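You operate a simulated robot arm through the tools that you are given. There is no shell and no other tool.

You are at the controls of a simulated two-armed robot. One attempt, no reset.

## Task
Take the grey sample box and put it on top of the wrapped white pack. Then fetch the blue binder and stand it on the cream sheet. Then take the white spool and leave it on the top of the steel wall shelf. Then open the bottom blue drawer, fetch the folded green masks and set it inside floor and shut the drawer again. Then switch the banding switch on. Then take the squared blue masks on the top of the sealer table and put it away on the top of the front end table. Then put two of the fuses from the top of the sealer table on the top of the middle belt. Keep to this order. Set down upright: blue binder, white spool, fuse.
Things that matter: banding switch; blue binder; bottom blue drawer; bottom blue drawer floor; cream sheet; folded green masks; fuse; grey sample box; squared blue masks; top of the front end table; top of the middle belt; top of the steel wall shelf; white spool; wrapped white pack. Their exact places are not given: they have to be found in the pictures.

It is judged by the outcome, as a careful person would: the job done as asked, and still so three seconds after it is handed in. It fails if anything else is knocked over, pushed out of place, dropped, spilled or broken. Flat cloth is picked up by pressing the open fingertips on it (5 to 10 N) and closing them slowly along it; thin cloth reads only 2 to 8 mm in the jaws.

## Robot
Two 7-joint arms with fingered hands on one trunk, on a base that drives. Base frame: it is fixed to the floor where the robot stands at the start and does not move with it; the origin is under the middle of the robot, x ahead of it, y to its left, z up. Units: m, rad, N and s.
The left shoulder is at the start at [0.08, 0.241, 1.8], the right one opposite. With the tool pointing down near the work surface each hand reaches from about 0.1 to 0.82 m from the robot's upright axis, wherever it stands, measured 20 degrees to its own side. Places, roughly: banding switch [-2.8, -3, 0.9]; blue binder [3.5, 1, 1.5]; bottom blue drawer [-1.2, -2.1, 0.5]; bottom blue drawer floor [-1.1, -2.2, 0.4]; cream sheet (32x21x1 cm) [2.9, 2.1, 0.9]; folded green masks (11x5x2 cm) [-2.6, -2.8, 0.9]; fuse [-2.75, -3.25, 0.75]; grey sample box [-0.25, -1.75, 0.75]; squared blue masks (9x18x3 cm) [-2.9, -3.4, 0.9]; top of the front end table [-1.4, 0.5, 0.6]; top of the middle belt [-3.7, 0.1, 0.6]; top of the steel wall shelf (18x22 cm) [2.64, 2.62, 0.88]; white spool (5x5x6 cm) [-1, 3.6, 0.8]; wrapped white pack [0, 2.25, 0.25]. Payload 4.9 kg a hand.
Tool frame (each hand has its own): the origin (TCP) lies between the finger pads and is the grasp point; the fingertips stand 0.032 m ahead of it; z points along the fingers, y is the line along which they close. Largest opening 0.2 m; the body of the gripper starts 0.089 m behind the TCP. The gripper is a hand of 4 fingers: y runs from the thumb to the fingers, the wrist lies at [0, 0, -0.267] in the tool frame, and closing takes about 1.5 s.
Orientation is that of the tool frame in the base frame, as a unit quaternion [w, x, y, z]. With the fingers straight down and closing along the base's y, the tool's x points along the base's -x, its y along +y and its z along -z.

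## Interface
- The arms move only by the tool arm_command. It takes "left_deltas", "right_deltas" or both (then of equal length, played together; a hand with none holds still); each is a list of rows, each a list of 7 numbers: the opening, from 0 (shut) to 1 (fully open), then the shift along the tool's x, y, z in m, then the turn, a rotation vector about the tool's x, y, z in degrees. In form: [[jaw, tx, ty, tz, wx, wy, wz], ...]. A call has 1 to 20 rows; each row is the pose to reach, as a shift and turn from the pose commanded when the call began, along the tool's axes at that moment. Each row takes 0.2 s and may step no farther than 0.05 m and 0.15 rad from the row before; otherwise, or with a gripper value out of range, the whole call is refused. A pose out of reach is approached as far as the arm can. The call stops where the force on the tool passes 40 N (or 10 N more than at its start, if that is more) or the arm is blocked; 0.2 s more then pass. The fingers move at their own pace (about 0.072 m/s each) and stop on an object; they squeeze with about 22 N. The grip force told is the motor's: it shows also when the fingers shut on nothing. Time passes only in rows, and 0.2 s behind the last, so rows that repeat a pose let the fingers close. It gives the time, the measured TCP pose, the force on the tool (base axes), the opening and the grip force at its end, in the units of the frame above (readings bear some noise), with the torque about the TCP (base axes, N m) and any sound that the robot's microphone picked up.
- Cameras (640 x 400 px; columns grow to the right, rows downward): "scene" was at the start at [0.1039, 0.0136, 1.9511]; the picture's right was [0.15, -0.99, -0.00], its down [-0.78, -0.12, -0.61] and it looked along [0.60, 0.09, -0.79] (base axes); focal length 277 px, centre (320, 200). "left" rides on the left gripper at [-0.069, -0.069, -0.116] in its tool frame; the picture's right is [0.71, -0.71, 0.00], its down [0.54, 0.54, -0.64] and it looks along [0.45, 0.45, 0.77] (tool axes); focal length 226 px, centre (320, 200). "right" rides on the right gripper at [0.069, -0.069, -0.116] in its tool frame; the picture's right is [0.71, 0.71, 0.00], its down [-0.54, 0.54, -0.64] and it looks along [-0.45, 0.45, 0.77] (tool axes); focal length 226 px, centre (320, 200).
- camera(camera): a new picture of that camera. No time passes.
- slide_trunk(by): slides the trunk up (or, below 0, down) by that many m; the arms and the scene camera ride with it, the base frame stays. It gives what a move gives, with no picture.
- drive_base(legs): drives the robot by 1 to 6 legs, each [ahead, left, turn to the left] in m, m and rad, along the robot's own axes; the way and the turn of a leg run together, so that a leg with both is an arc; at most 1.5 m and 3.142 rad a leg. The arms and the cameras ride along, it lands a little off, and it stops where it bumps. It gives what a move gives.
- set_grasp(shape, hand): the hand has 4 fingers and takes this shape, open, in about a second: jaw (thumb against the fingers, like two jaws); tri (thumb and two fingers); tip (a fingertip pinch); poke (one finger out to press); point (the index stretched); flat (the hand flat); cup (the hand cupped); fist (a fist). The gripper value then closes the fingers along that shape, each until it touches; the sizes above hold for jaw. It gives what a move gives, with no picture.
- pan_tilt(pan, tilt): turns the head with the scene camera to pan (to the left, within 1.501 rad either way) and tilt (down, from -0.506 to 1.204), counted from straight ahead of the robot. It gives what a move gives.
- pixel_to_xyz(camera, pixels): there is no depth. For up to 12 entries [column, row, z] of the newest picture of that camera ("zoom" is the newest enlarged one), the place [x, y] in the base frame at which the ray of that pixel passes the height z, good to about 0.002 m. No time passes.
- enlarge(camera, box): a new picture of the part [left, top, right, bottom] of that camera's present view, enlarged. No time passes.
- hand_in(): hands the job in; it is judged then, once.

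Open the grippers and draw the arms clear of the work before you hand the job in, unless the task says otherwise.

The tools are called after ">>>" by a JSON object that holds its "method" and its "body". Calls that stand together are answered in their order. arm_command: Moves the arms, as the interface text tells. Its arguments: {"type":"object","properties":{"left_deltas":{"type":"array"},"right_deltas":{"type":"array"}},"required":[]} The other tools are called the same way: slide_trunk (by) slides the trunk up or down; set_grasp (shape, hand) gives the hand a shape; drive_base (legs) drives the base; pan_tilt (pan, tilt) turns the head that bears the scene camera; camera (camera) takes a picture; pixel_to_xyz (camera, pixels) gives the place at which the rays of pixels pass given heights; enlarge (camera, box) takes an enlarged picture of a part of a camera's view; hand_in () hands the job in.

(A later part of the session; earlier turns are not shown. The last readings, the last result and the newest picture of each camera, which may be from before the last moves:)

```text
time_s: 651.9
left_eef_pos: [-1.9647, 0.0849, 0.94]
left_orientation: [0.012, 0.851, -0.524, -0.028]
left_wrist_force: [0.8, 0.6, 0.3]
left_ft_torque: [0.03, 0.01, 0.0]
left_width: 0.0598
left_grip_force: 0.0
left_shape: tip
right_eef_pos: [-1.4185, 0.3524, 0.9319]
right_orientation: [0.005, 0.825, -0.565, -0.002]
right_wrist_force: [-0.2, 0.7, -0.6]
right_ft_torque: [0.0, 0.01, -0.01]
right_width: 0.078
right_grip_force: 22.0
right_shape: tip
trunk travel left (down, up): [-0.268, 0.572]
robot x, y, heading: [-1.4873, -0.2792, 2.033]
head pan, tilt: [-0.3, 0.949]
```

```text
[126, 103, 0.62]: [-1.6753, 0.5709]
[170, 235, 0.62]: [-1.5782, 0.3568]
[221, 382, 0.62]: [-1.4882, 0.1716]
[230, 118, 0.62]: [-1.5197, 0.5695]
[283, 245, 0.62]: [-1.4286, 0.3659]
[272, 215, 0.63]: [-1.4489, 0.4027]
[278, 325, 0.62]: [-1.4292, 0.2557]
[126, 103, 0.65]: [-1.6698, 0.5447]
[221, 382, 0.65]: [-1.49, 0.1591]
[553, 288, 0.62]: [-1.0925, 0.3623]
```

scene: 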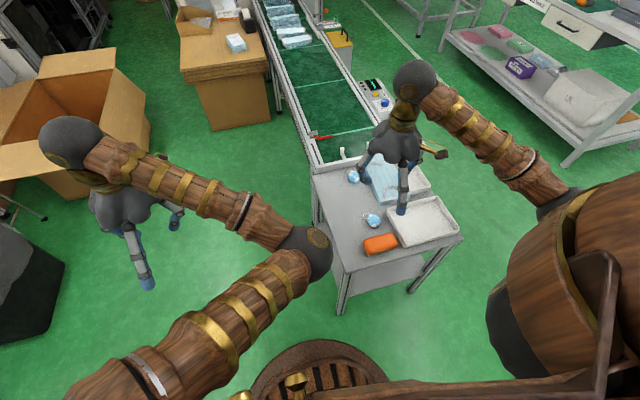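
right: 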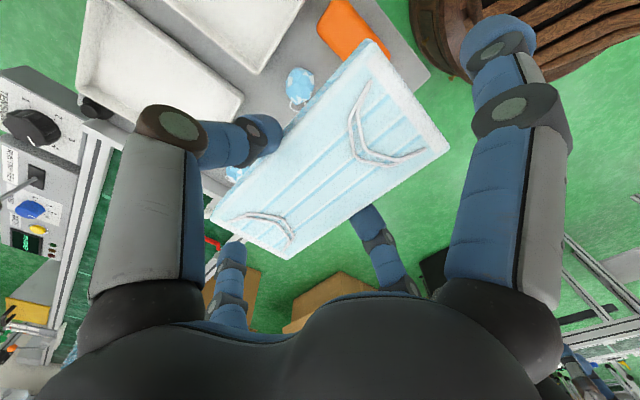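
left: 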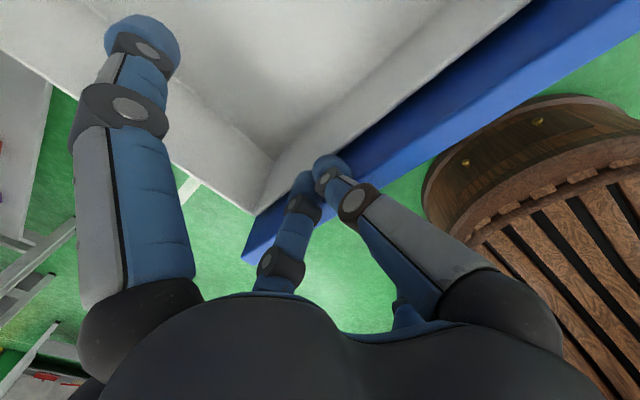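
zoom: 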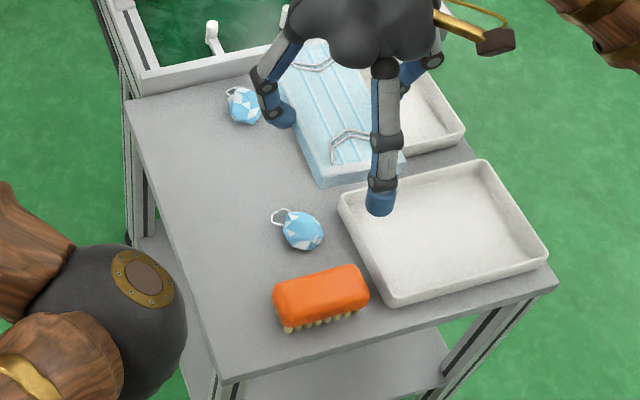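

Consistent. I move the stack over the strip (left 9 cm, forward 13 cm), squaring it to the table.

>>> {"method": "arm_command", "body": {"right_deltas": [[0.35, -0.032, 0.0232, 0, 0, 0, -1.2], [0.35, -0.0637, 0.0464, 0, 0, 0, -2.4], [0.35, -0.0955, 0.0695, 0, 0, 0, -3.6], [0.35, -0.1273, 0.0927, 0, 0, 0, -4.7], [0.35, -0.1273, 0.0927, 0.04, 0, 0, -4.7], [0.35, -0.1273, 0.0927, 0.09, 0, 0, -4.7], [0.35, -0.1273, 0.0927, 0.13, 0, 0, -4.7], [0.35, -0.1273, 0.0927, 0.17, 0, 0, -4.7], [0.35, -0.1273, 0.0927, 0.17, 0, 0, -4.7]]}}

>>> {"method": "camera", "body": {"camera": "right"}}

>>> {"method": "camera", "body": {"camera": "scene"}}

>>> {"method": "enlarge", "body": {"camera": "scene", "box": [300, 140, 460, 280]}}

```text
time_s: 653.9
left_eef_pos: [-1.9656, 0.0846, 0.9395]
left_orientation: [0.011, 0.851, -0.523, -0.028]
left_wrist_force: [-0.4, -0.2, -0.5]
left_ft_torque: [0.0, 0.01, 0.0]
left_width: 0.0598
left_grip_force: 0.0
left_shape: tip
right_eef_pos: [-1.5506, 0.4363, 0.7601]
right_orientation: [0.005, 0.849, -0.529, -0.001]
right_wrist_force: [0.1, -0.2, -0.3]
right_ft_torque: [0.01, -0.02, 0.0]
right_width: 0.0778
right_grip_force: 22.3
right_shape: tip
trunk travel left (down, up): [-0.268, 0.572]
robot x, y, heading: [-1.4899, -0.2738, 2.039]
head pan, tilt: [-0.3, 0.949]
```

```text
taken
```

right: 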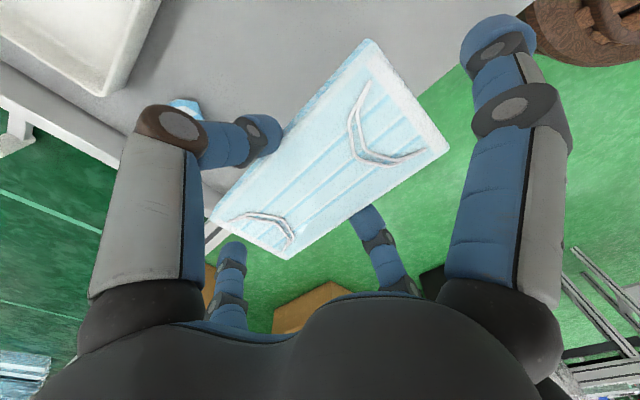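

```text
taken
```

scene: 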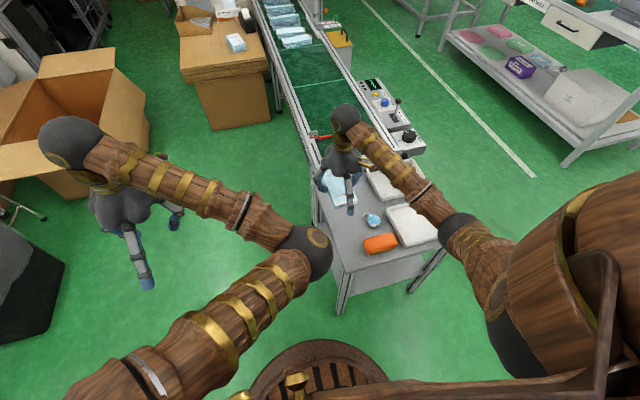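

```text
2.86 times, centred on (380, 210) of scene
```

zoom: 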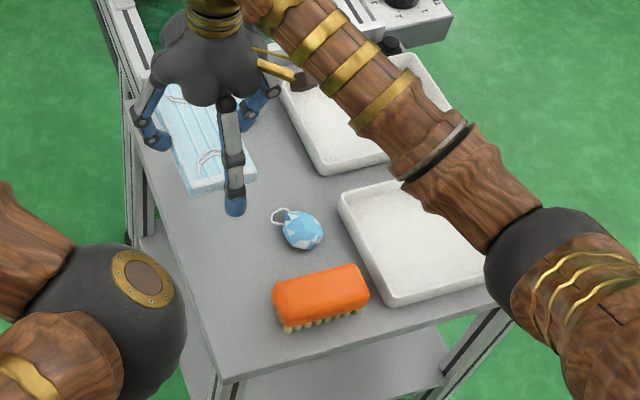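

The stack is placed over the strip (E −1.205). I lower to just above the table, then feel for contact.

>>> {"method": "arm_command", "body": {"right_deltas": [[0.35, 0, 0, 0.03, 0, 0, 0], [0.35, 0, 0, 0.06, 0, 0, 0], [0.35, 0, 0, 0.085, 0, 0, 0], [0.35, 0, 0, 0.085, 0, 0, 0]]}}

>>> {"method": "camera", "body": {"camera": "right"}}

>>> {"method": "arm_command", "body": {"right_deltas": [[0.35, 0, 0, 0.005, 0, 0, 0], [0.35, 0, 0, 0.005, 0, 0, 0]]}}

>>> {"method": "arm_command", "body": {"right_deltas": [[0.35, 0, 0, 0.004, 0, 0, 0], [0.35, 0, 0, 0.004, 0, 0, 0]]}}

```text
time_s: 654.9
left_eef_pos: [-1.9654, 0.0858, 0.9404]
left_orientation: [0.01, 0.851, -0.524, -0.029]
left_wrist_force: [-0.6, -0.4, 1.0]
left_ft_torque: [-0.01, -0.04, -0.01]
left_width: 0.0598
left_grip_force: 0.0
left_shape: tip
right_eef_pos: [-1.5539, 0.4358, 0.6775]
right_orientation: [0.005, 0.848, -0.529, -0.002]
right_wrist_force: [-1.0, 0.1, -0.6]
right_ft_torque: [-0.03, -0.01, 0.02]
right_width: 0.0779
right_grip_force: 21.8
right_shape: tip
trunk travel left (down, up): [-0.268, 0.572]
robot x, y, heading: [-1.4907, -0.2763, 2.039]
head pan, tilt: [-0.3, 0.949]
```

```text
taken
```

right: 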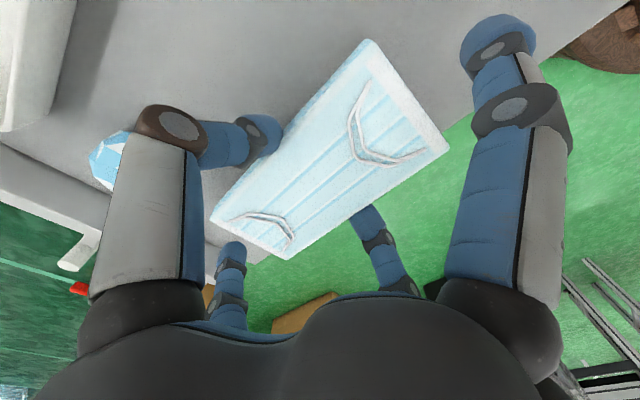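

```text
time_s: 655.5
left_eef_pos: [-1.966, 0.0846, 0.9396]
left_orientation: [0.012, 0.852, -0.523, -0.029]
left_wrist_force: [0.2, -0.5, -0.3]
left_ft_torque: [-0.01, 0.0, -0.03]
left_width: 0.0599
left_grip_force: 0.0
left_shape: tip
right_eef_pos: [-1.5541, 0.4366, 0.6723]
right_orientation: [0.005, 0.848, -0.53, -0.002]
right_wrist_force: [0.8, -0.4, -0.2]
right_ft_torque: [0.0, 0.01, -0.01]
right_width: 0.078
right_grip_force: 21.6
right_shape: tip
trunk travel left (down, up): [-0.268, 0.572]
robot x, y, heading: [-1.4884, -0.2712, 2.035]
head pan, tilt: [-0.3, 0.949]
```

```text
time_s: 656.1
left_eef_pos: [-1.9657, 0.0839, 0.9396]
left_orientation: [0.011, 0.852, -0.523, -0.028]
left_wrist_force: [0.4, 0.8, 0.5]
left_ft_torque: [0.01, -0.01, 0.01]
left_width: 0.0596
left_grip_force: 0.1
left_shape: tip
right_eef_pos: [-1.5533, 0.4357, 0.667]
right_orientation: [0.005, 0.848, -0.53, -0.001]
right_wrist_force: [-0.5, -0.4, -1.0]
right_ft_torque: [-0.02, 0.0, -0.01]
right_width: 0.0778
right_grip_force: 21.6
right_shape: tip
trunk travel left (down, up): [-0.268, 0.572]
robot x, y, heading: [-1.488, -0.2766, 2.038]
head pan, tilt: [-0.3, 0.949]
```

The stack's left side may be close to the table edge; I shift 1 cm to the right and continue lowering gently.

>>> {"method": "arm_command", "body": {"right_deltas": [[0.35, 0, -0.012, 0, 0, 0, 0], [0.35, 0, -0.012, 0.004, 0, 0, 0], [0.35, 0, -0.012, 0.004, 0, 0, 0]]}}

>>> {"method": "arm_command", "body": {"right_deltas": [[0.35, 0, 0, 0.004, 0, 0, 0], [0.35, 0, 0, 0.004, 0, 0, 0]]}}

>>> {"method": "arm_command", "body": {"right_deltas": [[0.35, 0, 0, 0.003, 0, 0, 0], [0.35, 0, 0, 0.003, 0, 0, 0]]}}

```text
time_s: 656.9
left_eef_pos: [-1.9653, 0.0852, 0.9393]
left_orientation: [0.011, 0.852, -0.523, -0.028]
left_wrist_force: [0.2, -1.0, -0.4]
left_ft_torque: [0.02, 0.01, -0.03]
left_width: 0.0597
left_grip_force: 0.0
left_shape: tip
right_eef_pos: [-1.5422, 0.4403, 0.6624]
right_orientation: [0.006, 0.848, -0.53, -0.002]
right_wrist_force: [0.5, 0.0, -0.6]
right_ft_torque: [0.01, -0.03, 0.02]
right_width: 0.078
right_grip_force: 22.0
right_shape: tip
trunk travel left (down, up): [-0.268, 0.572]
robot x, y, heading: [-1.4896, -0.2758, 2.037]
head pan, tilt: [-0.3, 0.949]
```

```text
time_s: 657.5
left_eef_pos: [-1.9646, 0.0852, 0.9402]
left_orientation: [0.012, 0.852, -0.523, -0.028]
left_wrist_force: [0.0, 0.9, 0.2]
left_ft_torque: [0.01, 0.01, 0.0]
left_width: 0.0598
left_grip_force: 0.1
left_shape: tip
right_eef_pos: [-1.5425, 0.4407, 0.6591]
right_orientation: [0.006, 0.848, -0.53, -0.002]
right_wrist_force: [0.6, -0.4, 0.2]
right_ft_torque: [0.01, 0.01, -0.01]
right_width: 0.078
right_grip_force: 22.1
right_shape: tip
trunk travel left (down, up): [-0.268, 0.572]
robot x, y, heading: [-1.492, -0.277, 2.036]
head pan, tilt: [-0.3, 0.949]
```

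```text
time_s: 658.1
left_eef_pos: [-1.966, 0.0835, 0.9407]
left_orientation: [0.011, 0.852, -0.523, -0.028]
left_wrist_force: [-0.3, 0.4, 0.8]
left_ft_torque: [0.01, -0.03, -0.04]
left_width: 0.0597
left_grip_force: 0.1
left_shape: tip
right_eef_pos: [-1.5422, 0.4407, 0.6586]
right_orientation: [0.005, 0.848, -0.529, -0.001]
right_wrist_force: [-0.1, 1.1, 10.2]
right_ft_torque: [0.08, -0.11, 0.06]
right_width: 0.0781
right_grip_force: 22.7
right_shape: tip
trunk travel left (down, up): [-0.268, 0.572]
robot x, y, heading: [-1.4922, -0.2742, 2.036]
head pan, tilt: [-0.3, 0.949]
```

Contact on the table (10 N). I ease off and open slowly.

>>> {"method": "arm_command", "body": {"right_deltas": [[0.35, 0, 0, -0.0015, 0, 0, 0], [0.4, 0, 0, -0.0015, 0, 0, 0], [0.42, 0, 0, -0.0015, 0, 0, 0], [0.44, 0, 0, -0.0015, 0, 0, 0], [0.47, 0, 0, -0.0015, 0, 0, 0], [0.5, 0, 0, -0.0015, 0, 0, 0], [0.5, 0, 0, -0.0015, 0, 0, 0], [0.5, 0, 0, -0.03, 0, 0, 0], [0.5, 0, 0, -0.07, 0, 0, 0], [0.5, 0, 0, -0.11, 0, 0, 0], [0.5, 0, 0, -0.15, 0, 0, 0], [0.5, 0, 0, -0.2, 0, 0, 0]]}}

>>> {"method": "camera", "body": {"camera": "right"}}

>>> {"method": "enlarge", "body": {"camera": "scene", "box": [290, 120, 470, 290]}}

```text
time_s: 660.7
left_eef_pos: [-1.9653, 0.0838, 0.9393]
left_orientation: [0.011, 0.852, -0.523, -0.029]
left_wrist_force: [0.3, -0.3, -0.1]
left_ft_torque: [-0.01, -0.02, 0.0]
left_width: 0.0598
left_grip_force: 0.0
left_shape: tip
right_eef_pos: [-1.5417, 0.4407, 0.8554]
right_orientation: [0.006, 0.848, -0.53, -0.001]
right_wrist_force: [-1.0, -0.5, 0.1]
right_ft_torque: [0.02, -0.02, 0.01]
right_width: 0.0998
right_grip_force: 0.0
right_shape: tip
trunk travel left (down, up): [-0.268, 0.572]
robot x, y, heading: [-1.4903, -0.2779, 2.035]
head pan, tilt: [-0.3, 0.949]
```

```text
taken
```

right: 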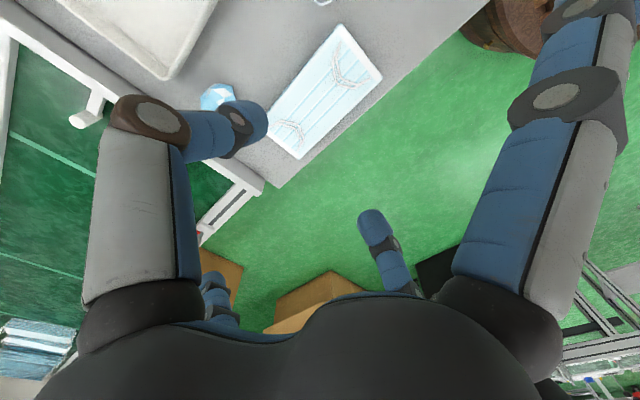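

```text
2.35 times, centred on (380, 205) of scene
```

zoom: 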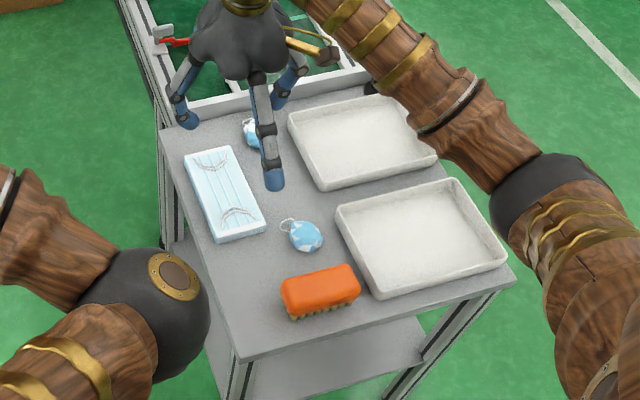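

Step 6 is done: the blue stack lies on the front end table, nothing else moved. Now the fuses: I raise the trunk, back off, turn, and drive in reverse along the aisle to the sealer table's right end.

>>> {"method": "slide_trunk", "body": {"by": 0.3}}

>>> {"method": "drive_base", "body": {"legs": [[-0.85, 0, 0], [0, 0, -1.59], [-1.2, 0, 0], [-1.2, 0, 0], [-1.0, 0, 0]]}}

>>> {"method": "pan_tilt", "body": {"pan": -0.3, "tilt": 0.8}}

>>> {"method": "camera", "body": {"camera": "scene"}}

```text
time_s: 663.7
left_eef_pos: [-1.9657, 0.0837, 1.2401]
left_orientation: [0.012, 0.852, -0.523, -0.029]
left_wrist_force: [0.1, -0.1, 0.3]
left_ft_torque: [-0.02, -0.01, 0.02]
left_width: 0.0599
left_grip_force: 0.1
left_shape: tip
right_eef_pos: [-1.5414, 0.4424, 1.1546]
right_orientation: [0.005, 0.848, -0.53, -0.001]
right_wrist_force: [0.0, 0.5, -0.6]
right_ft_torque: [0.0, 0.0, -0.03]
right_width: 0.0996
right_grip_force: 0.1
right_shape: tip
trunk travel left (down, up): [-0.568, 0.272]
robot x, y, heading: [-1.4934, -0.2735, 2.04]
head pan, tilt: [-0.3, 0.949]
```

```text
time_s: 688.5
left_eef_pos: [-3.8402, -1.9882, 1.2398]
left_orientation: [0.013, -0.212, 0.977, 0.028]
left_wrist_force: [0.4, 0.3, -0.2]
left_ft_torque: [-0.01, 0.02, 0.02]
left_width: 0.0597
left_grip_force: 0.0
left_shape: tip
right_eef_pos: [-3.5015, -2.4265, 1.1563]
right_orientation: [-0.003, -0.205, 0.979, 0.005]
right_wrist_force: [1.0, 0.4, -0.4]
right_ft_torque: [0.03, 0.03, 0.0]
right_width: 0.0998
right_grip_force: 0.0
right_shape: tip
trunk travel left (down, up): [-0.568, 0.272]
robot x, y, heading: [-4.2217, -2.4478, 0.428]
head pan, tilt: [-0.3, 0.949]
```

```text
time_s: 689.2
left_eef_pos: [-3.8419, -1.9896, 1.2395]
left_orientation: [0.013, -0.211, 0.977, 0.028]
left_wrist_force: [0.1, 0.1, 0.0]
left_ft_torque: [0.01, 0.01, 0.03]
left_width: 0.06
left_grip_force: 0.0
left_shape: tip
right_eef_pos: [-3.5012, -2.4286, 1.155]
right_orientation: [-0.004, -0.205, 0.979, 0.005]
right_wrist_force: [-0.2, 0.5, -1.5]
right_ft_torque: [0.05, -0.01, -0.02]
right_width: 0.0998
right_grip_force: 0.1
right_shape: tip
trunk travel left (down, up): [-0.568, 0.272]
robot x, y, heading: [-4.2226, -2.4483, 0.424]
head pan, tilt: [-0.3, 0.799]
```

```text
taken
```

scene: 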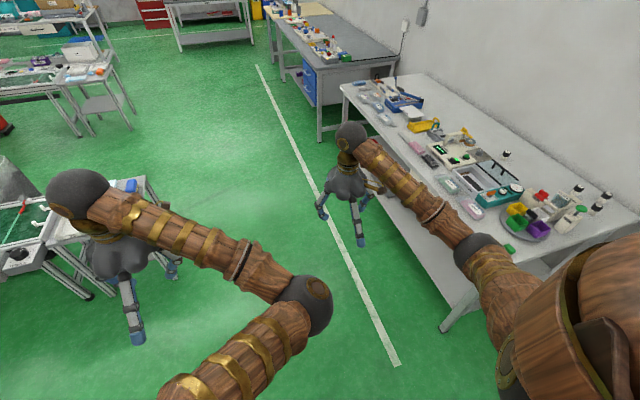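

I move right 1.04 m alongside the table end again, slightly forward, correcting the heading.

>>> {"method": "drive_base", "body": {"legs": [[0, -0.6, 0.02], [0.07, -0.43, 0]]}}

>>> {"method": "camera", "body": {"camera": "scene"}}

>>> {"method": "camera", "body": {"camera": "right"}}

>>> {"method": "enlarge", "body": {"camera": "scene", "box": [320, 160, 480, 300]}}

```text
time_s: 694.9
left_eef_pos: [-3.3515, -2.8812, 1.239]
left_orientation: [0.012, -0.226, 0.974, 0.027]
left_wrist_force: [0.5, 0.7, 0.6]
left_ft_torque: [-0.02, -0.03, 0.0]
left_width: 0.06
left_grip_force: 0.1
left_shape: tip
right_eef_pos: [-2.9988, -3.3088, 1.1563]
right_orientation: [-0.003, -0.22, 0.976, 0.004]
right_wrist_force: [-0.2, -0.3, 0.3]
right_ft_torque: [-0.03, -0.02, -0.03]
right_width: 0.0996
right_grip_force: 0.2
right_shape: tip
trunk travel left (down, up): [-0.568, 0.272]
robot x, y, heading: [-3.7138, -3.3525, 0.452]
head pan, tilt: [-0.3, 0.799]
```

```text
taken
```

scene: 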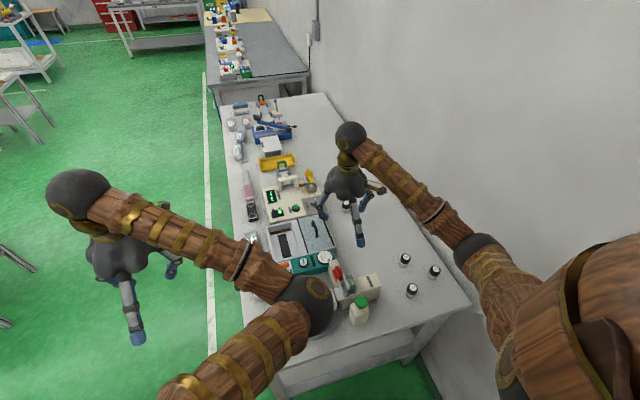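

```text
taken
```

right: 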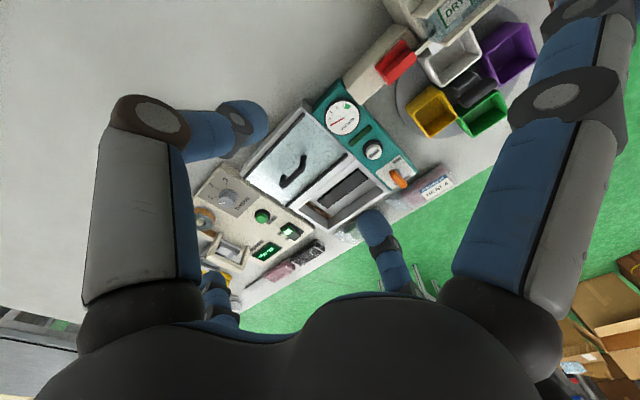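

```text
2.86 times, centred on (400, 230) of scene
```

zoom: 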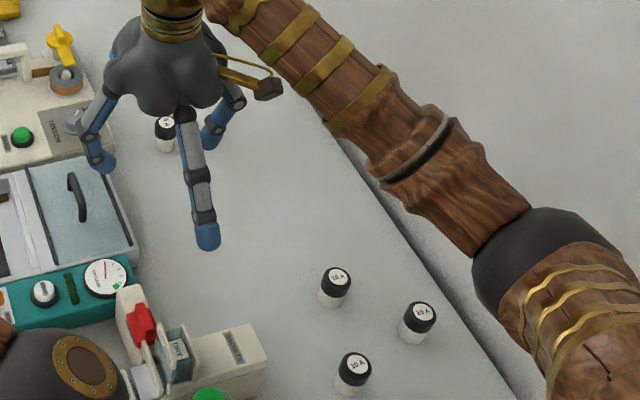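

The three near fuses show at zoom (335,288), (417,322), (352,374). I compute their top centres.

>>> {"method": "pixel_to_xyz", "body": {"camera": "zoom", "pixels": [[338, 277, 0.9], [420, 312, 0.9], [355, 364, 0.9], [338, 277, 0.89], [331, 303, 0.84], [411, 338, 0.84], [348, 390, 0.84]]}}

```text
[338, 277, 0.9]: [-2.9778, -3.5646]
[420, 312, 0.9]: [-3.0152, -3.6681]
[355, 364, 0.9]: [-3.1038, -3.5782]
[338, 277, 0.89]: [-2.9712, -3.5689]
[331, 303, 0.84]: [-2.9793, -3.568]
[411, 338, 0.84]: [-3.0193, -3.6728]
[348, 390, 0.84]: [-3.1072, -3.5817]
```

I pick the nearest fuse first (≈(-3.102,-3.577)). I move the hand above it, staying high until past the gate machine.

>>> {"method": "arm_command", "body": {"right_deltas": [[0.35, 0.03, -0.033, 0, 0, 0, 0], [0.35, 0.06, -0.066, 0, 0, 0, 0], [0.35, 0.09, -0.099, 0, 0, 0, 0], [0.35, 0.12, -0.132, 0, 0, 0, 0], [0.35, 0.15, -0.165, 0, 0, 0, 0], [0.35, 0.18, -0.198, 0, 0, 0, 0], [0.35, 0.2083, -0.1984, 0.02, 0, 0, 0], [0.35, 0.2083, -0.1984, 0.06, 0, 0, 0], [0.35, 0.2083, -0.1984, 0.1, 0, 0, 0], [0.35, 0.2083, -0.1984, 0.1, 0, 0, 0]]}}

>>> {"method": "camera", "body": {"camera": "right"}}

>>> {"method": "camera", "body": {"camera": "scene"}}

```text
time_s: 697.0
left_eef_pos: [-3.3511, -2.882, 1.2397]
left_orientation: [0.012, -0.226, 0.974, 0.029]
left_wrist_force: [0.1, -0.4, 0.2]
left_ft_torque: [0.03, 0.01, -0.01]
left_width: 0.0596
left_grip_force: 0.1
left_shape: tip
right_eef_pos: [-3.1018, -3.5787, 1.0543]
right_orientation: [-0.003, -0.22, 0.975, 0.006]
right_wrist_force: [0.0, -0.4, 1.2]
right_ft_torque: [0.01, -0.03, 0.01]
right_width: 0.0704
right_grip_force: 0.0
right_shape: tip
trunk travel left (down, up): [-0.568, 0.272]
robot x, y, heading: [-3.7165, -3.3537, 0.451]
head pan, tilt: [-0.3, 0.799]
```

```text
taken
```

right: 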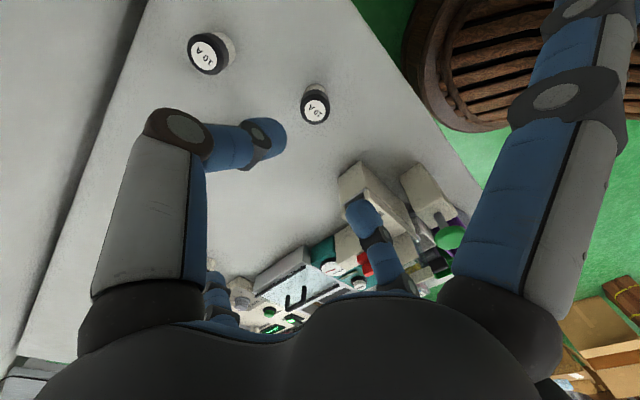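

```text
taken
```

scene: 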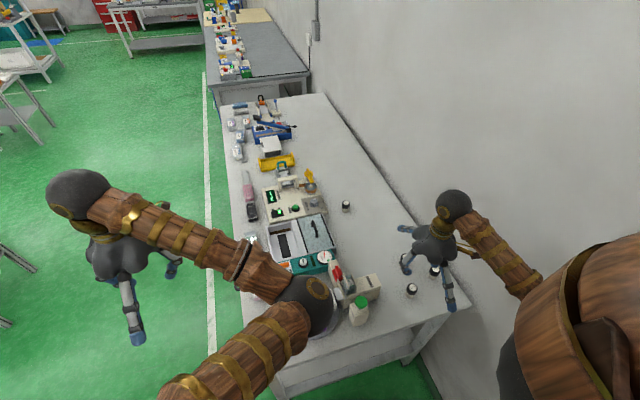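

>>> {"method": "enlarge", "body": {"camera": "right", "box": [260, 60, 380, 150]}}

>>> {"method": "pixel_to_xyz", "body": {"camera": "right", "pixels": [[316, 109, 0.9], [316, 109, 0.89], [208, 55, 0.9]]}}

```text
4.44 times, centred on (320, 105) of right
```

zoom: 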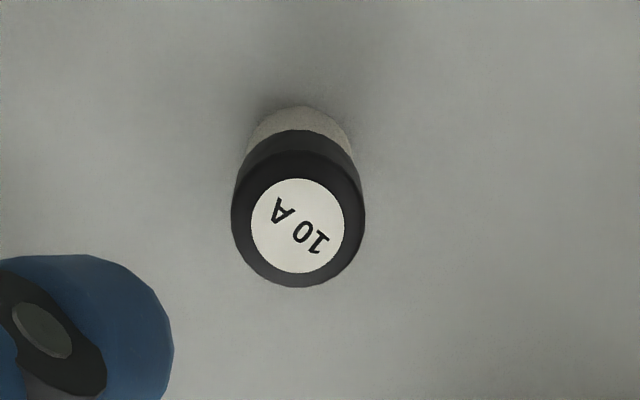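

```text
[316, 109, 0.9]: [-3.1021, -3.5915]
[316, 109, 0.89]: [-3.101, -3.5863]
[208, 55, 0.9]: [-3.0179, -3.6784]
```

Fuse top ≈0.89 at (-3.099,-3.583), cap ≈3.7 cm. I correct 5 mm to the right and descend to TCP z≈0.887.

>>> {"method": "arm_command", "body": {"right_deltas": [[0.35, -0.0007, -0.005, 0.04, 0, 0, 0], [0.35, -0.0007, -0.005, 0.08, 0, 0, 0], [0.35, -0.0007, -0.005, 0.12, 0, 0, 0], [0.35, -0.0007, -0.005, 0.12, 0, 0, 0]]}}

>>> {"method": "camera", "body": {"camera": "right"}}

>>> {"method": "enlarge", "body": {"camera": "scene", "box": [340, 180, 500, 320]}}

```text
time_s: 698.0
left_eef_pos: [-3.3507, -2.8836, 1.2394]
left_orientation: [0.012, -0.227, 0.974, 0.028]
left_wrist_force: [-0.4, -0.6, 0.6]
left_ft_torque: [0.01, -0.01, 0.01]
left_width: 0.0596
left_grip_force: 0.1
left_shape: tip
right_eef_pos: [-3.0984, -3.5802, 0.9336]
right_orientation: [-0.003, -0.22, 0.976, 0.005]
right_wrist_force: [-0.3, 0.3, -0.4]
right_ft_torque: [-0.01, 0.01, -0.03]
right_width: 0.0705
right_grip_force: 0.1
right_shape: tip
trunk travel left (down, up): [-0.568, 0.272]
robot x, y, heading: [-3.7204, -3.3563, 0.457]
head pan, tilt: [-0.3, 0.799]
```

```text
taken
```

right: 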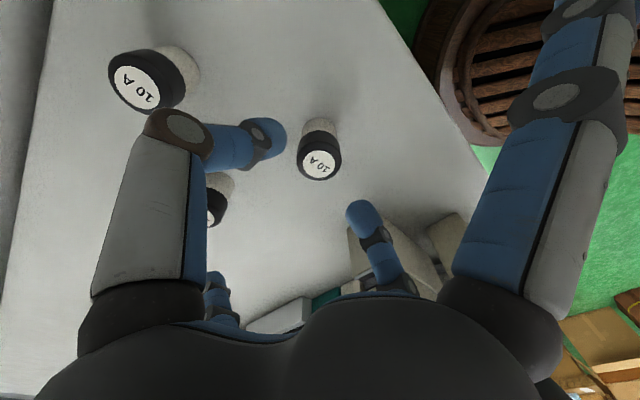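

```text
2.86 times, centred on (420, 250) of scene
```

zoom: 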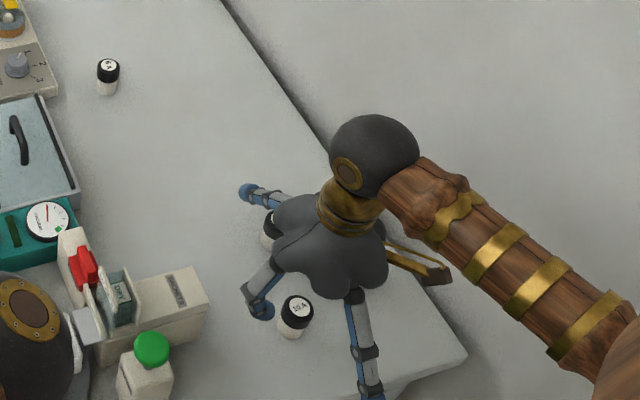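

Well centred. I descend the last 4.7 cm and close.

>>> {"method": "arm_command", "body": {"right_deltas": [[0.35, 0, 0, 0.02, 0, 0, 0], [0.35, 0, 0, 0.04, 0, 0, 0], [0.35, 0, 0, 0.047, 0, 0, 0], [0.28, 0, 0, 0.047, 0, 0, 0], [0.2, 0, 0, 0.047, 0, 0, 0], [0.14, 0, 0, 0.047, 0, 0, 0], [0.1, 0, 0, 0.047, 0, 0, 0], [0.1, 0, 0, 0.047, 0, 0, 0]]}}

>>> {"method": "camera", "body": {"camera": "right"}}

```text
time_s: 699.9
left_eef_pos: [-3.3503, -2.8818, 1.2386]
left_orientation: [0.012, -0.226, 0.974, 0.027]
left_wrist_force: [-0.2, 0.2, 0.0]
left_ft_torque: [0.04, -0.01, -0.01]
left_width: 0.0599
left_grip_force: 0.1
left_shape: tip
right_eef_pos: [-3.1003, -3.5818, 0.8866]
right_orientation: [-0.003, -0.219, 0.976, 0.004]
right_wrist_force: [-0.2, -0.2, -0.7]
right_ft_torque: [0.04, 0.0, 0.0]
right_width: 0.0276
right_grip_force: 21.8
right_shape: tip
trunk travel left (down, up): [-0.568, 0.272]
robot x, y, heading: [-3.7162, -3.3542, 0.448]
head pan, tilt: [-0.3, 0.799]
```

```text
taken
```

right: 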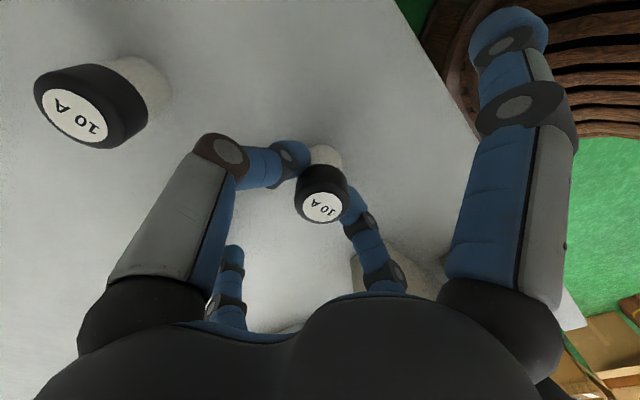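

Gripped the fuse body (28 mm, 22 N). I lift it straight up 20 cm.

>>> {"method": "arm_command", "body": {"right_deltas": [[0.1, 0, 0, -0.01, 0, 0, 0], [0.1, 0, 0, -0.03, 0, 0, 0], [0.1, 0, 0, -0.07, 0, 0, 0], [0.1, 0, 0, -0.11, 0, 0, 0], [0.1, 0, 0, -0.15, 0, 0, 0], [0.1, 0, 0, -0.19, 0, 0, 0], [0.1, 0, 0, -0.22, 0, 0, 0]]}}

>>> {"method": "camera", "body": {"camera": "right"}}

>>> {"method": "camera", "body": {"camera": "scene"}}

```text
time_s: 701.5
left_eef_pos: [-3.3585, -2.8684, 1.2354]
left_orientation: [0.014, -0.227, 0.974, 0.022]
left_wrist_force: [-0.2, -0.4, -0.3]
left_ft_torque: [0.03, -0.02, 0.03]
left_width: 0.06
left_grip_force: 0.1
left_shape: tip
right_eef_pos: [-3.1064, -3.567, 1.1095]
right_orientation: [-0.003, -0.22, 0.976, 0.002]
right_wrist_force: [0.0, 0.2, -0.1]
right_ft_torque: [-0.03, -0.02, -0.03]
right_width: 0.0279
right_grip_force: 21.7
right_shape: tip
trunk travel left (down, up): [-0.568, 0.272]
robot x, y, heading: [-3.7158, -3.3519, 0.454]
head pan, tilt: [-0.3, 0.799]
```

```text
taken
```

right: 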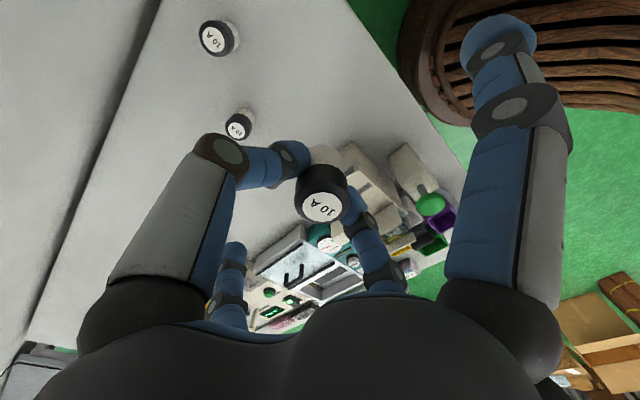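

```text
taken
```

scene: 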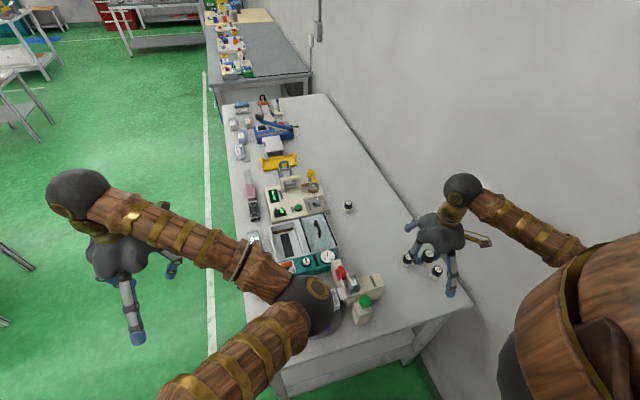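

The first fuse is in hand, the others stand. I draw in, leave the wall, and drive to the aisle by the middle belt's end, turning to face the belt's side.

>>> {"method": "arm_command", "body": {"right_deltas": [[0.1, 0, 0.04, 0, 0, 0, 0], [0.1, 0, 0.08, 0, 0, 0, 0], [0.1, 0, 0.12, 0, 0, 0, 0], [0.1, 0, 0.15, 0, 0, 0, 0]]}}

>>> {"method": "drive_base", "body": {"legs": [[-0.05, 0.5, 0], [0, 0.5, 0], [1.1, 0, 0], [1.1, 0, 0], [0, 0, 3.14]]}}

>>> {"method": "pan_tilt", "body": {"pan": -0.5, "tilt": 0.7}}

>>> {"method": "camera", "body": {"camera": "scene"}}

```text
time_s: 702.5
left_eef_pos: [-3.3517, -2.8821, 1.2413]
left_orientation: [0.013, -0.227, 0.974, 0.027]
left_wrist_force: [-0.9, 0.9, 0.1]
left_ft_torque: [0.0, -0.07, -0.01]
left_width: 0.06
left_grip_force: 0.0
left_shape: tip
right_eef_pos: [-3.1678, -3.4448, 1.1065]
right_orientation: [-0.002, -0.22, 0.975, 0.004]
right_wrist_force: [0.0, -0.6, -0.6]
right_ft_torque: [-0.05, -0.05, 0.0]
right_width: 0.0277
right_grip_force: 22.2
right_shape: tip
trunk travel left (down, up): [-0.568, 0.272]
robot x, y, heading: [-3.7147, -3.3547, 0.458]
head pan, tilt: [-0.3, 0.799]
```

```text
time_s: 725.7
left_eef_pos: [-2.5797, -1.9973, 1.2393]
left_orientation: [0.027, 0.98, 0.194, -0.013]
left_wrist_force: [-0.1, 0.1, 1.4]
left_ft_torque: [-0.01, -0.02, -0.03]
left_width: 0.0597
left_grip_force: 0.0
left_shape: tip
right_eef_pos: [-2.7283, -1.4196, 1.1056]
right_orientation: [0.005, 0.982, 0.187, 0.002]
right_wrist_force: [-1.1, -1.2, -0.7]
right_ft_torque: [-0.01, -0.02, -0.03]
right_width: 0.0278
right_grip_force: 21.9
right_shape: tip
trunk travel left (down, up): [-0.568, 0.272]
robot x, y, heading: [-2.1877, -1.5492, -2.756]
head pan, tilt: [-0.3, 0.799]
```

```text
time_s: 726.5
left_eef_pos: [-2.5801, -1.9966, 1.24]
left_orientation: [0.027, 0.981, 0.193, -0.014]
left_wrist_force: [0.1, 0.5, -0.7]
left_ft_torque: [-0.03, -0.02, 0.03]
left_width: 0.0599
left_grip_force: 0.0
left_shape: tip
right_eef_pos: [-2.7284, -1.4212, 1.1064]
right_orientation: [0.005, 0.983, 0.186, 0.003]
right_wrist_force: [-0.6, 0.0, -1.0]
right_ft_torque: [-0.05, 0.0, -0.02]
right_width: 0.0276
right_grip_force: 22.3
right_shape: tip
trunk travel left (down, up): [-0.568, 0.272]
robot x, y, heading: [-2.185, -1.5502, -2.757]
head pan, tilt: [-0.499, 0.7]
```

```text
taken
```

scene: 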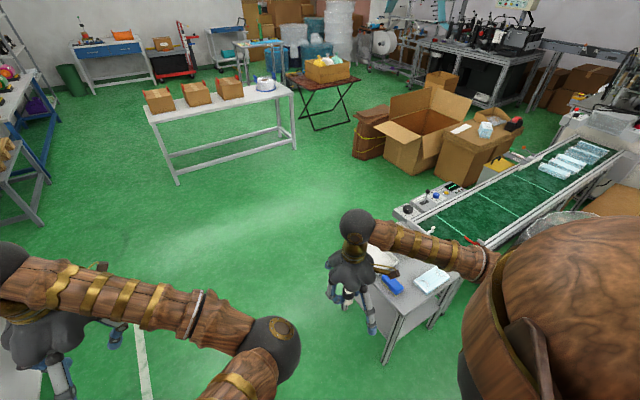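

The middle belt lies ahead-right. I correct the heading and slide right ~1.0 m into the space beside the belt's end table (trash can stays further in).

>>> {"method": "drive_base", "body": {"legs": [[0, 0, 0.067], [0, -0.5, 0], [0, -0.5, 0]]}}

>>> {"method": "pan_tilt", "body": {"pan": -0.35, "tilt": 0.9}}

>>> {"method": "camera", "body": {"camera": "scene"}}

>>> {"method": "enlarge", "body": {"camera": "scene", "box": [300, 60, 480, 240]}}

```text
time_s: 732.4
left_eef_pos: [-2.9886, -1.1286, 1.2383]
left_orientation: [0.027, 0.974, 0.226, -0.012]
left_wrist_force: [0.5, 0.3, 0.2]
left_ft_torque: [-0.01, 0.01, -0.03]
left_width: 0.0599
left_grip_force: 0.0
left_shape: tip
right_eef_pos: [-3.1749, -0.5636, 1.1056]
right_orientation: [0.005, 0.976, 0.22, 0.002]
right_wrist_force: [0.6, -0.9, -0.4]
right_ft_torque: [0.0, 0.02, 0.01]
right_width: 0.0277
right_grip_force: 22.2
right_shape: tip
trunk travel left (down, up): [-0.568, 0.272]
robot x, y, heading: [-2.6254, -0.657, -2.686]
head pan, tilt: [-0.499, 0.7]
```

```text
time_s: 733.1
left_eef_pos: [-2.9891, -1.1277, 1.2392]
left_orientation: [0.027, 0.974, 0.226, -0.012]
left_wrist_force: [-0.2, -0.1, 0.4]
left_ft_torque: [-0.01, -0.01, 0.01]
left_width: 0.0598
left_grip_force: 0.0
left_shape: tip
right_eef_pos: [-3.1757, -0.5629, 1.1058]
right_orientation: [0.006, 0.975, 0.22, 0.003]
right_wrist_force: [0.7, 0.0, -1.0]
right_ft_torque: [-0.03, 0.01, 0.02]
right_width: 0.0279
right_grip_force: 21.7
right_shape: tip
trunk travel left (down, up): [-0.568, 0.272]
robot x, y, heading: [-2.6226, -0.657, -2.691]
head pan, tilt: [-0.351, 0.901]
```

```text
taken
```

scene: 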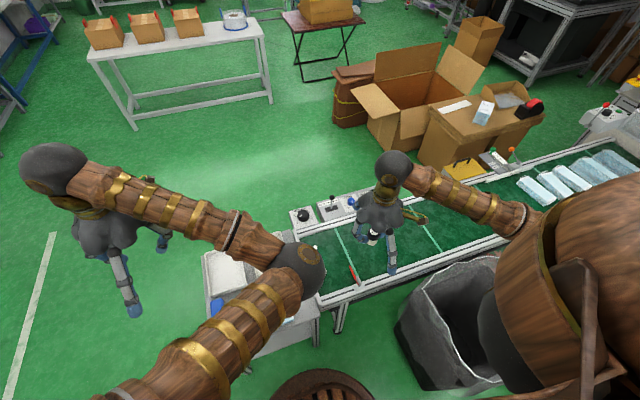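

```text
2.22 times, centred on (390, 150) of scene
```

zoom: 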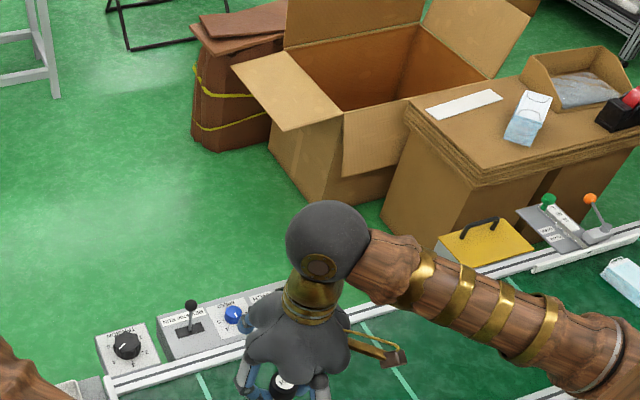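

The hand is over the belt's start. I compute the belt surface bounds near there (near rail, far rail, red stop arm).

>>> {"method": "pixel_to_xyz", "body": {"camera": "scene", "pixels": [[353, 285, 0.63], [400, 265, 0.63], [450, 245, 0.63], [310, 232, 0.63], [352, 216, 0.63], [353, 272, 0.63], [345, 240, 0.63], [425, 230, 0.63], [440, 248, 0.63], [400, 245, 0.62]]}}

>>> {"method": "enlarge", "body": {"camera": "scene", "box": [290, 180, 450, 310]}}

>>> {"method": "camera", "body": {"camera": "right"}}

```text
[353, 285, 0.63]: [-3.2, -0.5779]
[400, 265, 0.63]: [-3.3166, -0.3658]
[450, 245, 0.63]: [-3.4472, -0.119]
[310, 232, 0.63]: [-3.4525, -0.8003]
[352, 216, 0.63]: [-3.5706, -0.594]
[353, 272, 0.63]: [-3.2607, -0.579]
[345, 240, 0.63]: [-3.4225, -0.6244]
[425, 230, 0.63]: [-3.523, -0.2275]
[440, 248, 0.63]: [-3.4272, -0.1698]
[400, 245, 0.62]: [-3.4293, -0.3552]
```

```text
3.08 times, centred on (370, 245) of scene
```

zoom: 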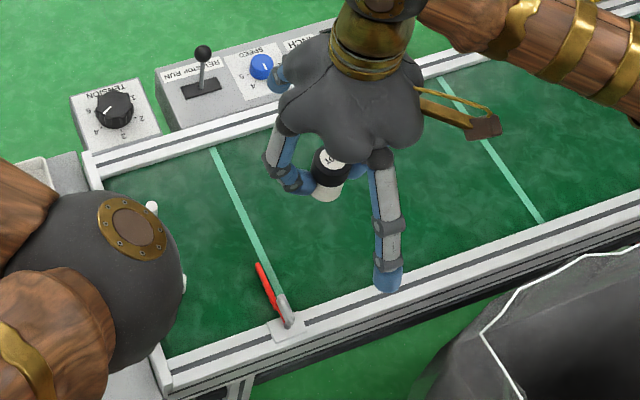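

```text
taken
```

right: 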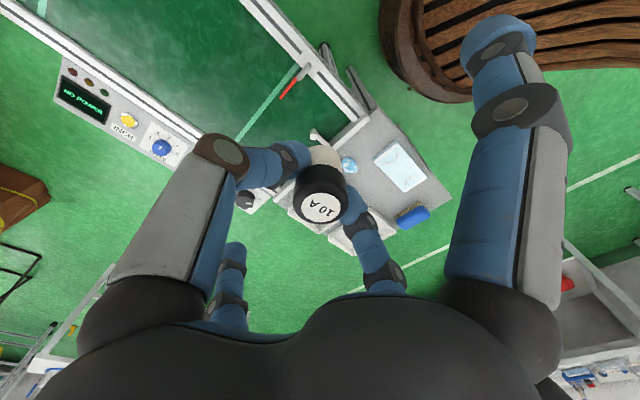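

Belt surface spans E −3.14…−3.46; the red stop arm is at N≈−0.89. I'll set the first fuse at N≈−1.0, E≈−3.28. I lower the trunk 0.3 m and move over the spot.

>>> {"method": "slide_trunk", "body": {"by": -0.3}}

>>> {"method": "arm_command", "body": {"right_deltas": [[0.1, -0.036, -0.0244, 0, 0, 0, 0], [0.1, -0.071, -0.0488, 0, 0, 0, 0], [0.1, -0.106, -0.0732, 0, 0, 0, 0], [0.1, -0.142, -0.0976, 0, 0, 0, 0], [0.1, -0.177, -0.122, 0, 0, 0, 0], [0.1, -0.177, -0.122, 0, 0, 0, 0]]}}

>>> {"method": "camera", "body": {"camera": "right"}}

>>> {"method": "camera", "body": {"camera": "scene"}}

>>> {"method": "enlarge", "body": {"camera": "scene", "box": [290, 120, 470, 260]}}

```text
time_s: 736.1
left_eef_pos: [-2.9898, -1.127, 0.9388]
left_orientation: [0.029, 0.973, 0.227, -0.012]
left_wrist_force: [-0.3, 0.2, 0.5]
left_ft_torque: [-0.02, 0.03, 0.01]
left_width: 0.06
left_grip_force: 0.0
left_shape: tip
right_eef_pos: [-3.1756, -0.5628, 0.8062]
right_orientation: [0.004, 0.976, 0.22, 0.002]
right_wrist_force: [-0.1, 0.1, -0.6]
right_ft_torque: [0.02, 0.0, -0.01]
right_width: 0.0277
right_grip_force: 22.1
right_shape: tip
trunk travel left (down, up): [-0.268, 0.572]
robot x, y, heading: [-2.6265, -0.6571, -2.687]
head pan, tilt: [-0.351, 0.901]
```

```text
time_s: 737.5
left_eef_pos: [-2.9892, -1.1276, 0.9399]
left_orientation: [0.028, 0.973, 0.228, -0.012]
left_wrist_force: [0.7, 0.1, -0.4]
left_ft_torque: [-0.01, 0.06, 0.0]
left_width: 0.0599
left_grip_force: 0.2
left_shape: tip
right_eef_pos: [-3.387, -0.5298, 0.8058]
right_orientation: [0.004, 0.976, 0.22, 0.003]
right_wrist_force: [0.6, 1.3, -0.4]
right_ft_torque: [0.01, 0.04, 0.02]
right_width: 0.0277
right_grip_force: 22.1
right_shape: tip
trunk travel left (down, up): [-0.268, 0.572]
robot x, y, heading: [-2.6241, -0.6539, -2.687]
head pan, tilt: [-0.351, 0.901]
```

```text
taken
```

right: 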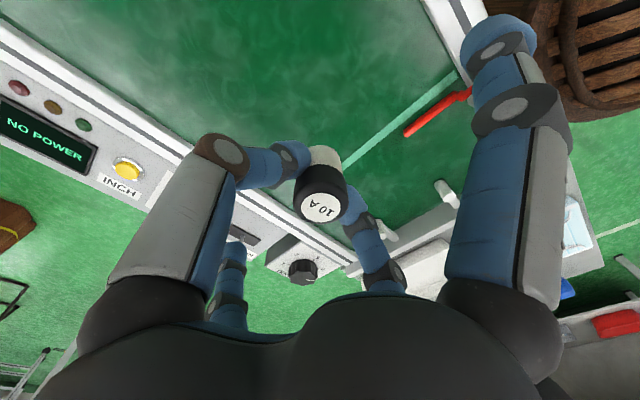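

```text
taken
```

scene: 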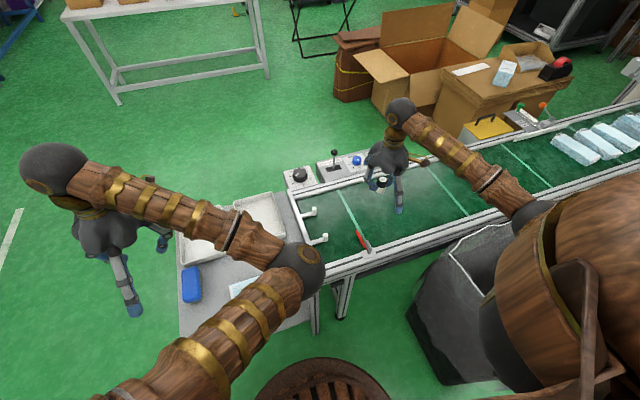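

```text
2.86 times, centred on (380, 190) of scene
```

zoom: 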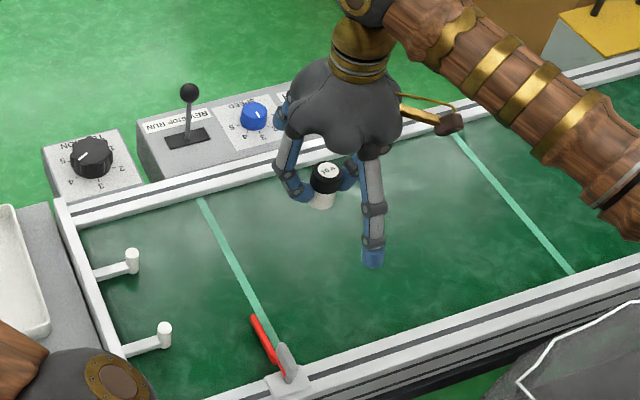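

The fuse hangs upright over the belt between the stripes. I yaw the hand −35° so the side fingers stay between the rails, then lower.

>>> {"method": "arm_command", "body": {"right_deltas": [[0.1, -0.003, 0, 0, 0, 0, -7], [0.1, -0.006, 0, 0, 0, 0, -14], [0.1, -0.009, 0, 0, 0, 0, -21], [0.1, -0.012, 0, 0, 0, 0, -28], [0.1, -0.012, 0, 0.03, 0, 0, -35], [0.1, -0.012, 0, 0.07, 0, 0, -35], [0.1, -0.012, 0, 0.1, 0, 0, -35], [0.1, -0.012, 0, 0.1, 0, 0, -35]]}}

>>> {"method": "camera", "body": {"camera": "right"}}

>>> {"method": "enlarge", "body": {"camera": "scene", "box": [290, 120, 470, 260]}}

```text
time_s: 739.3
left_eef_pos: [-2.9895, -1.1271, 0.9395]
left_orientation: [0.029, 0.973, 0.227, -0.012]
left_wrist_force: [0.2, -0.5, 0.4]
left_ft_torque: [-0.01, 0.02, -0.02]
left_width: 0.0599
left_grip_force: 0.2
left_shape: tip
right_eef_pos: [-3.3985, -0.5357, 0.7027]
right_orientation: [0.006, 0.864, 0.503, 0.001]
right_wrist_force: [0.4, 0.1, -0.9]
right_ft_torque: [0.02, 0.01, -0.04]
right_width: 0.0278
right_grip_force: 21.7
right_shape: tip
trunk travel left (down, up): [-0.268, 0.572]
robot x, y, heading: [-2.6182, -0.6582, -2.685]
head pan, tilt: [-0.351, 0.901]
```

```text
taken
```

right: 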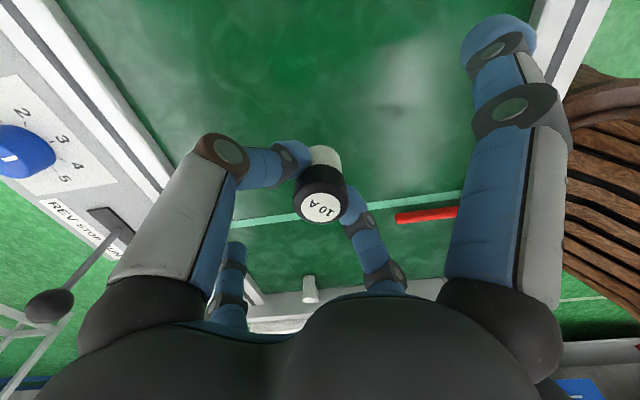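

```text
2.86 times, centred on (380, 190) of scene
```

zoom: 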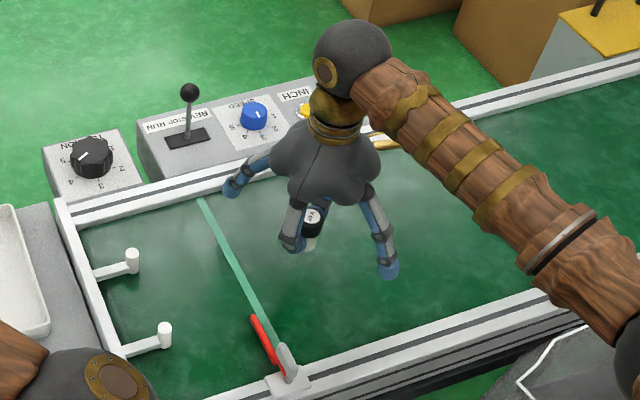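

The far side finger (zoom (232,188)) looks close to the far rail; I check its position versus the rail.

>>> {"method": "pixel_to_xyz", "body": {"camera": "zoom", "pixels": [[232, 188, 0.69], [200, 198, 0.65], [300, 165, 0.65], [140, 215, 0.65], [390, 305, 0.65], [300, 335, 0.65], [388, 270, 0.69], [310, 240, 0.64]]}}

```text
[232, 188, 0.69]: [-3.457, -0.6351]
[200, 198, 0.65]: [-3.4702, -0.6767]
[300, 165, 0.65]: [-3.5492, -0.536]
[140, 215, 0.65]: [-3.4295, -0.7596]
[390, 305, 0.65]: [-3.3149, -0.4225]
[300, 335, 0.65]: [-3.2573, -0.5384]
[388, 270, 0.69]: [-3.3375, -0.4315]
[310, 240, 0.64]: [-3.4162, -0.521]
```

Clearances to both rails are ≈1.5–2 cm. I lower in small steps until the fuse touches the belt.

>>> {"method": "arm_command", "body": {"right_deltas": [[0.1, 0, 0, 0.012, 0, 0, 0], [0.1, 0, 0, 0.024, 0, 0, 0], [0.1, 0, 0, 0.024, 0, 0, 0]]}}

>>> {"method": "arm_command", "body": {"right_deltas": [[0.1, 0, 0, 0.005, 0, 0, 0], [0.1, 0, 0, 0.005, 0, 0, 0]]}}

>>> {"method": "arm_command", "body": {"right_deltas": [[0.1, 0, 0, 0.004, 0, 0, 0], [0.1, 0, 0, 0.004, 0, 0, 0]]}}

```text
time_s: 740.1
left_eef_pos: [-2.9881, -1.1273, 0.939]
left_orientation: [0.028, 0.973, 0.227, -0.012]
left_wrist_force: [0.3, 0.1, 0.3]
left_ft_torque: [0.01, -0.03, 0.0]
left_width: 0.06
left_grip_force: 0.1
left_shape: tip
right_eef_pos: [-3.3992, -0.535, 0.68]
right_orientation: [0.004, 0.864, 0.503, 0.002]
right_wrist_force: [0.3, 0.6, -0.3]
right_ft_torque: [0.0, 0.02, 0.0]
right_width: 0.0278
right_grip_force: 21.9
right_shape: tip
trunk travel left (down, up): [-0.268, 0.572]
robot x, y, heading: [-2.6224, -0.6518, -2.685]
head pan, tilt: [-0.351, 0.901]
```

```text
time_s: 740.7
left_eef_pos: [-2.9882, -1.128, 0.9397]
left_orientation: [0.028, 0.973, 0.227, -0.013]
left_wrist_force: [0.1, 0.1, -0.3]
left_ft_torque: [0.02, 0.0, 0.02]
left_width: 0.0597
left_grip_force: 0.0
left_shape: tip
right_eef_pos: [-3.3984, -0.5356, 0.6759]
right_orientation: [0.005, 0.864, 0.503, 0.001]
right_wrist_force: [-0.1, 0.5, 0.3]
right_ft_torque: [0.01, -0.02, 0.01]
right_width: 0.0278
right_grip_force: 21.5
right_shape: tip
trunk travel left (down, up): [-0.268, 0.572]
robot x, y, heading: [-2.6237, -0.6545, -2.69]
head pan, tilt: [-0.351, 0.901]
```

```text
time_s: 741.3
left_eef_pos: [-2.9882, -1.1278, 0.9401]
left_orientation: [0.027, 0.974, 0.227, -0.011]
left_wrist_force: [-0.6, 0.5, -0.1]
left_ft_torque: [0.0, 0.0, 0.0]
left_width: 0.0598
left_grip_force: 0.0
left_shape: tip
right_eef_pos: [-3.3969, -0.5342, 0.6709]
right_orientation: [0.005, 0.864, 0.503, 0.002]
right_wrist_force: [-0.1, 0.6, -1.4]
right_ft_torque: [-0.01, -0.01, 0.02]
right_width: 0.0279
right_grip_force: 22.0
right_shape: tip
trunk travel left (down, up): [-0.268, 0.572]
robot x, y, heading: [-2.6259, -0.6531, -2.691]
head pan, tilt: [-0.351, 0.901]
```

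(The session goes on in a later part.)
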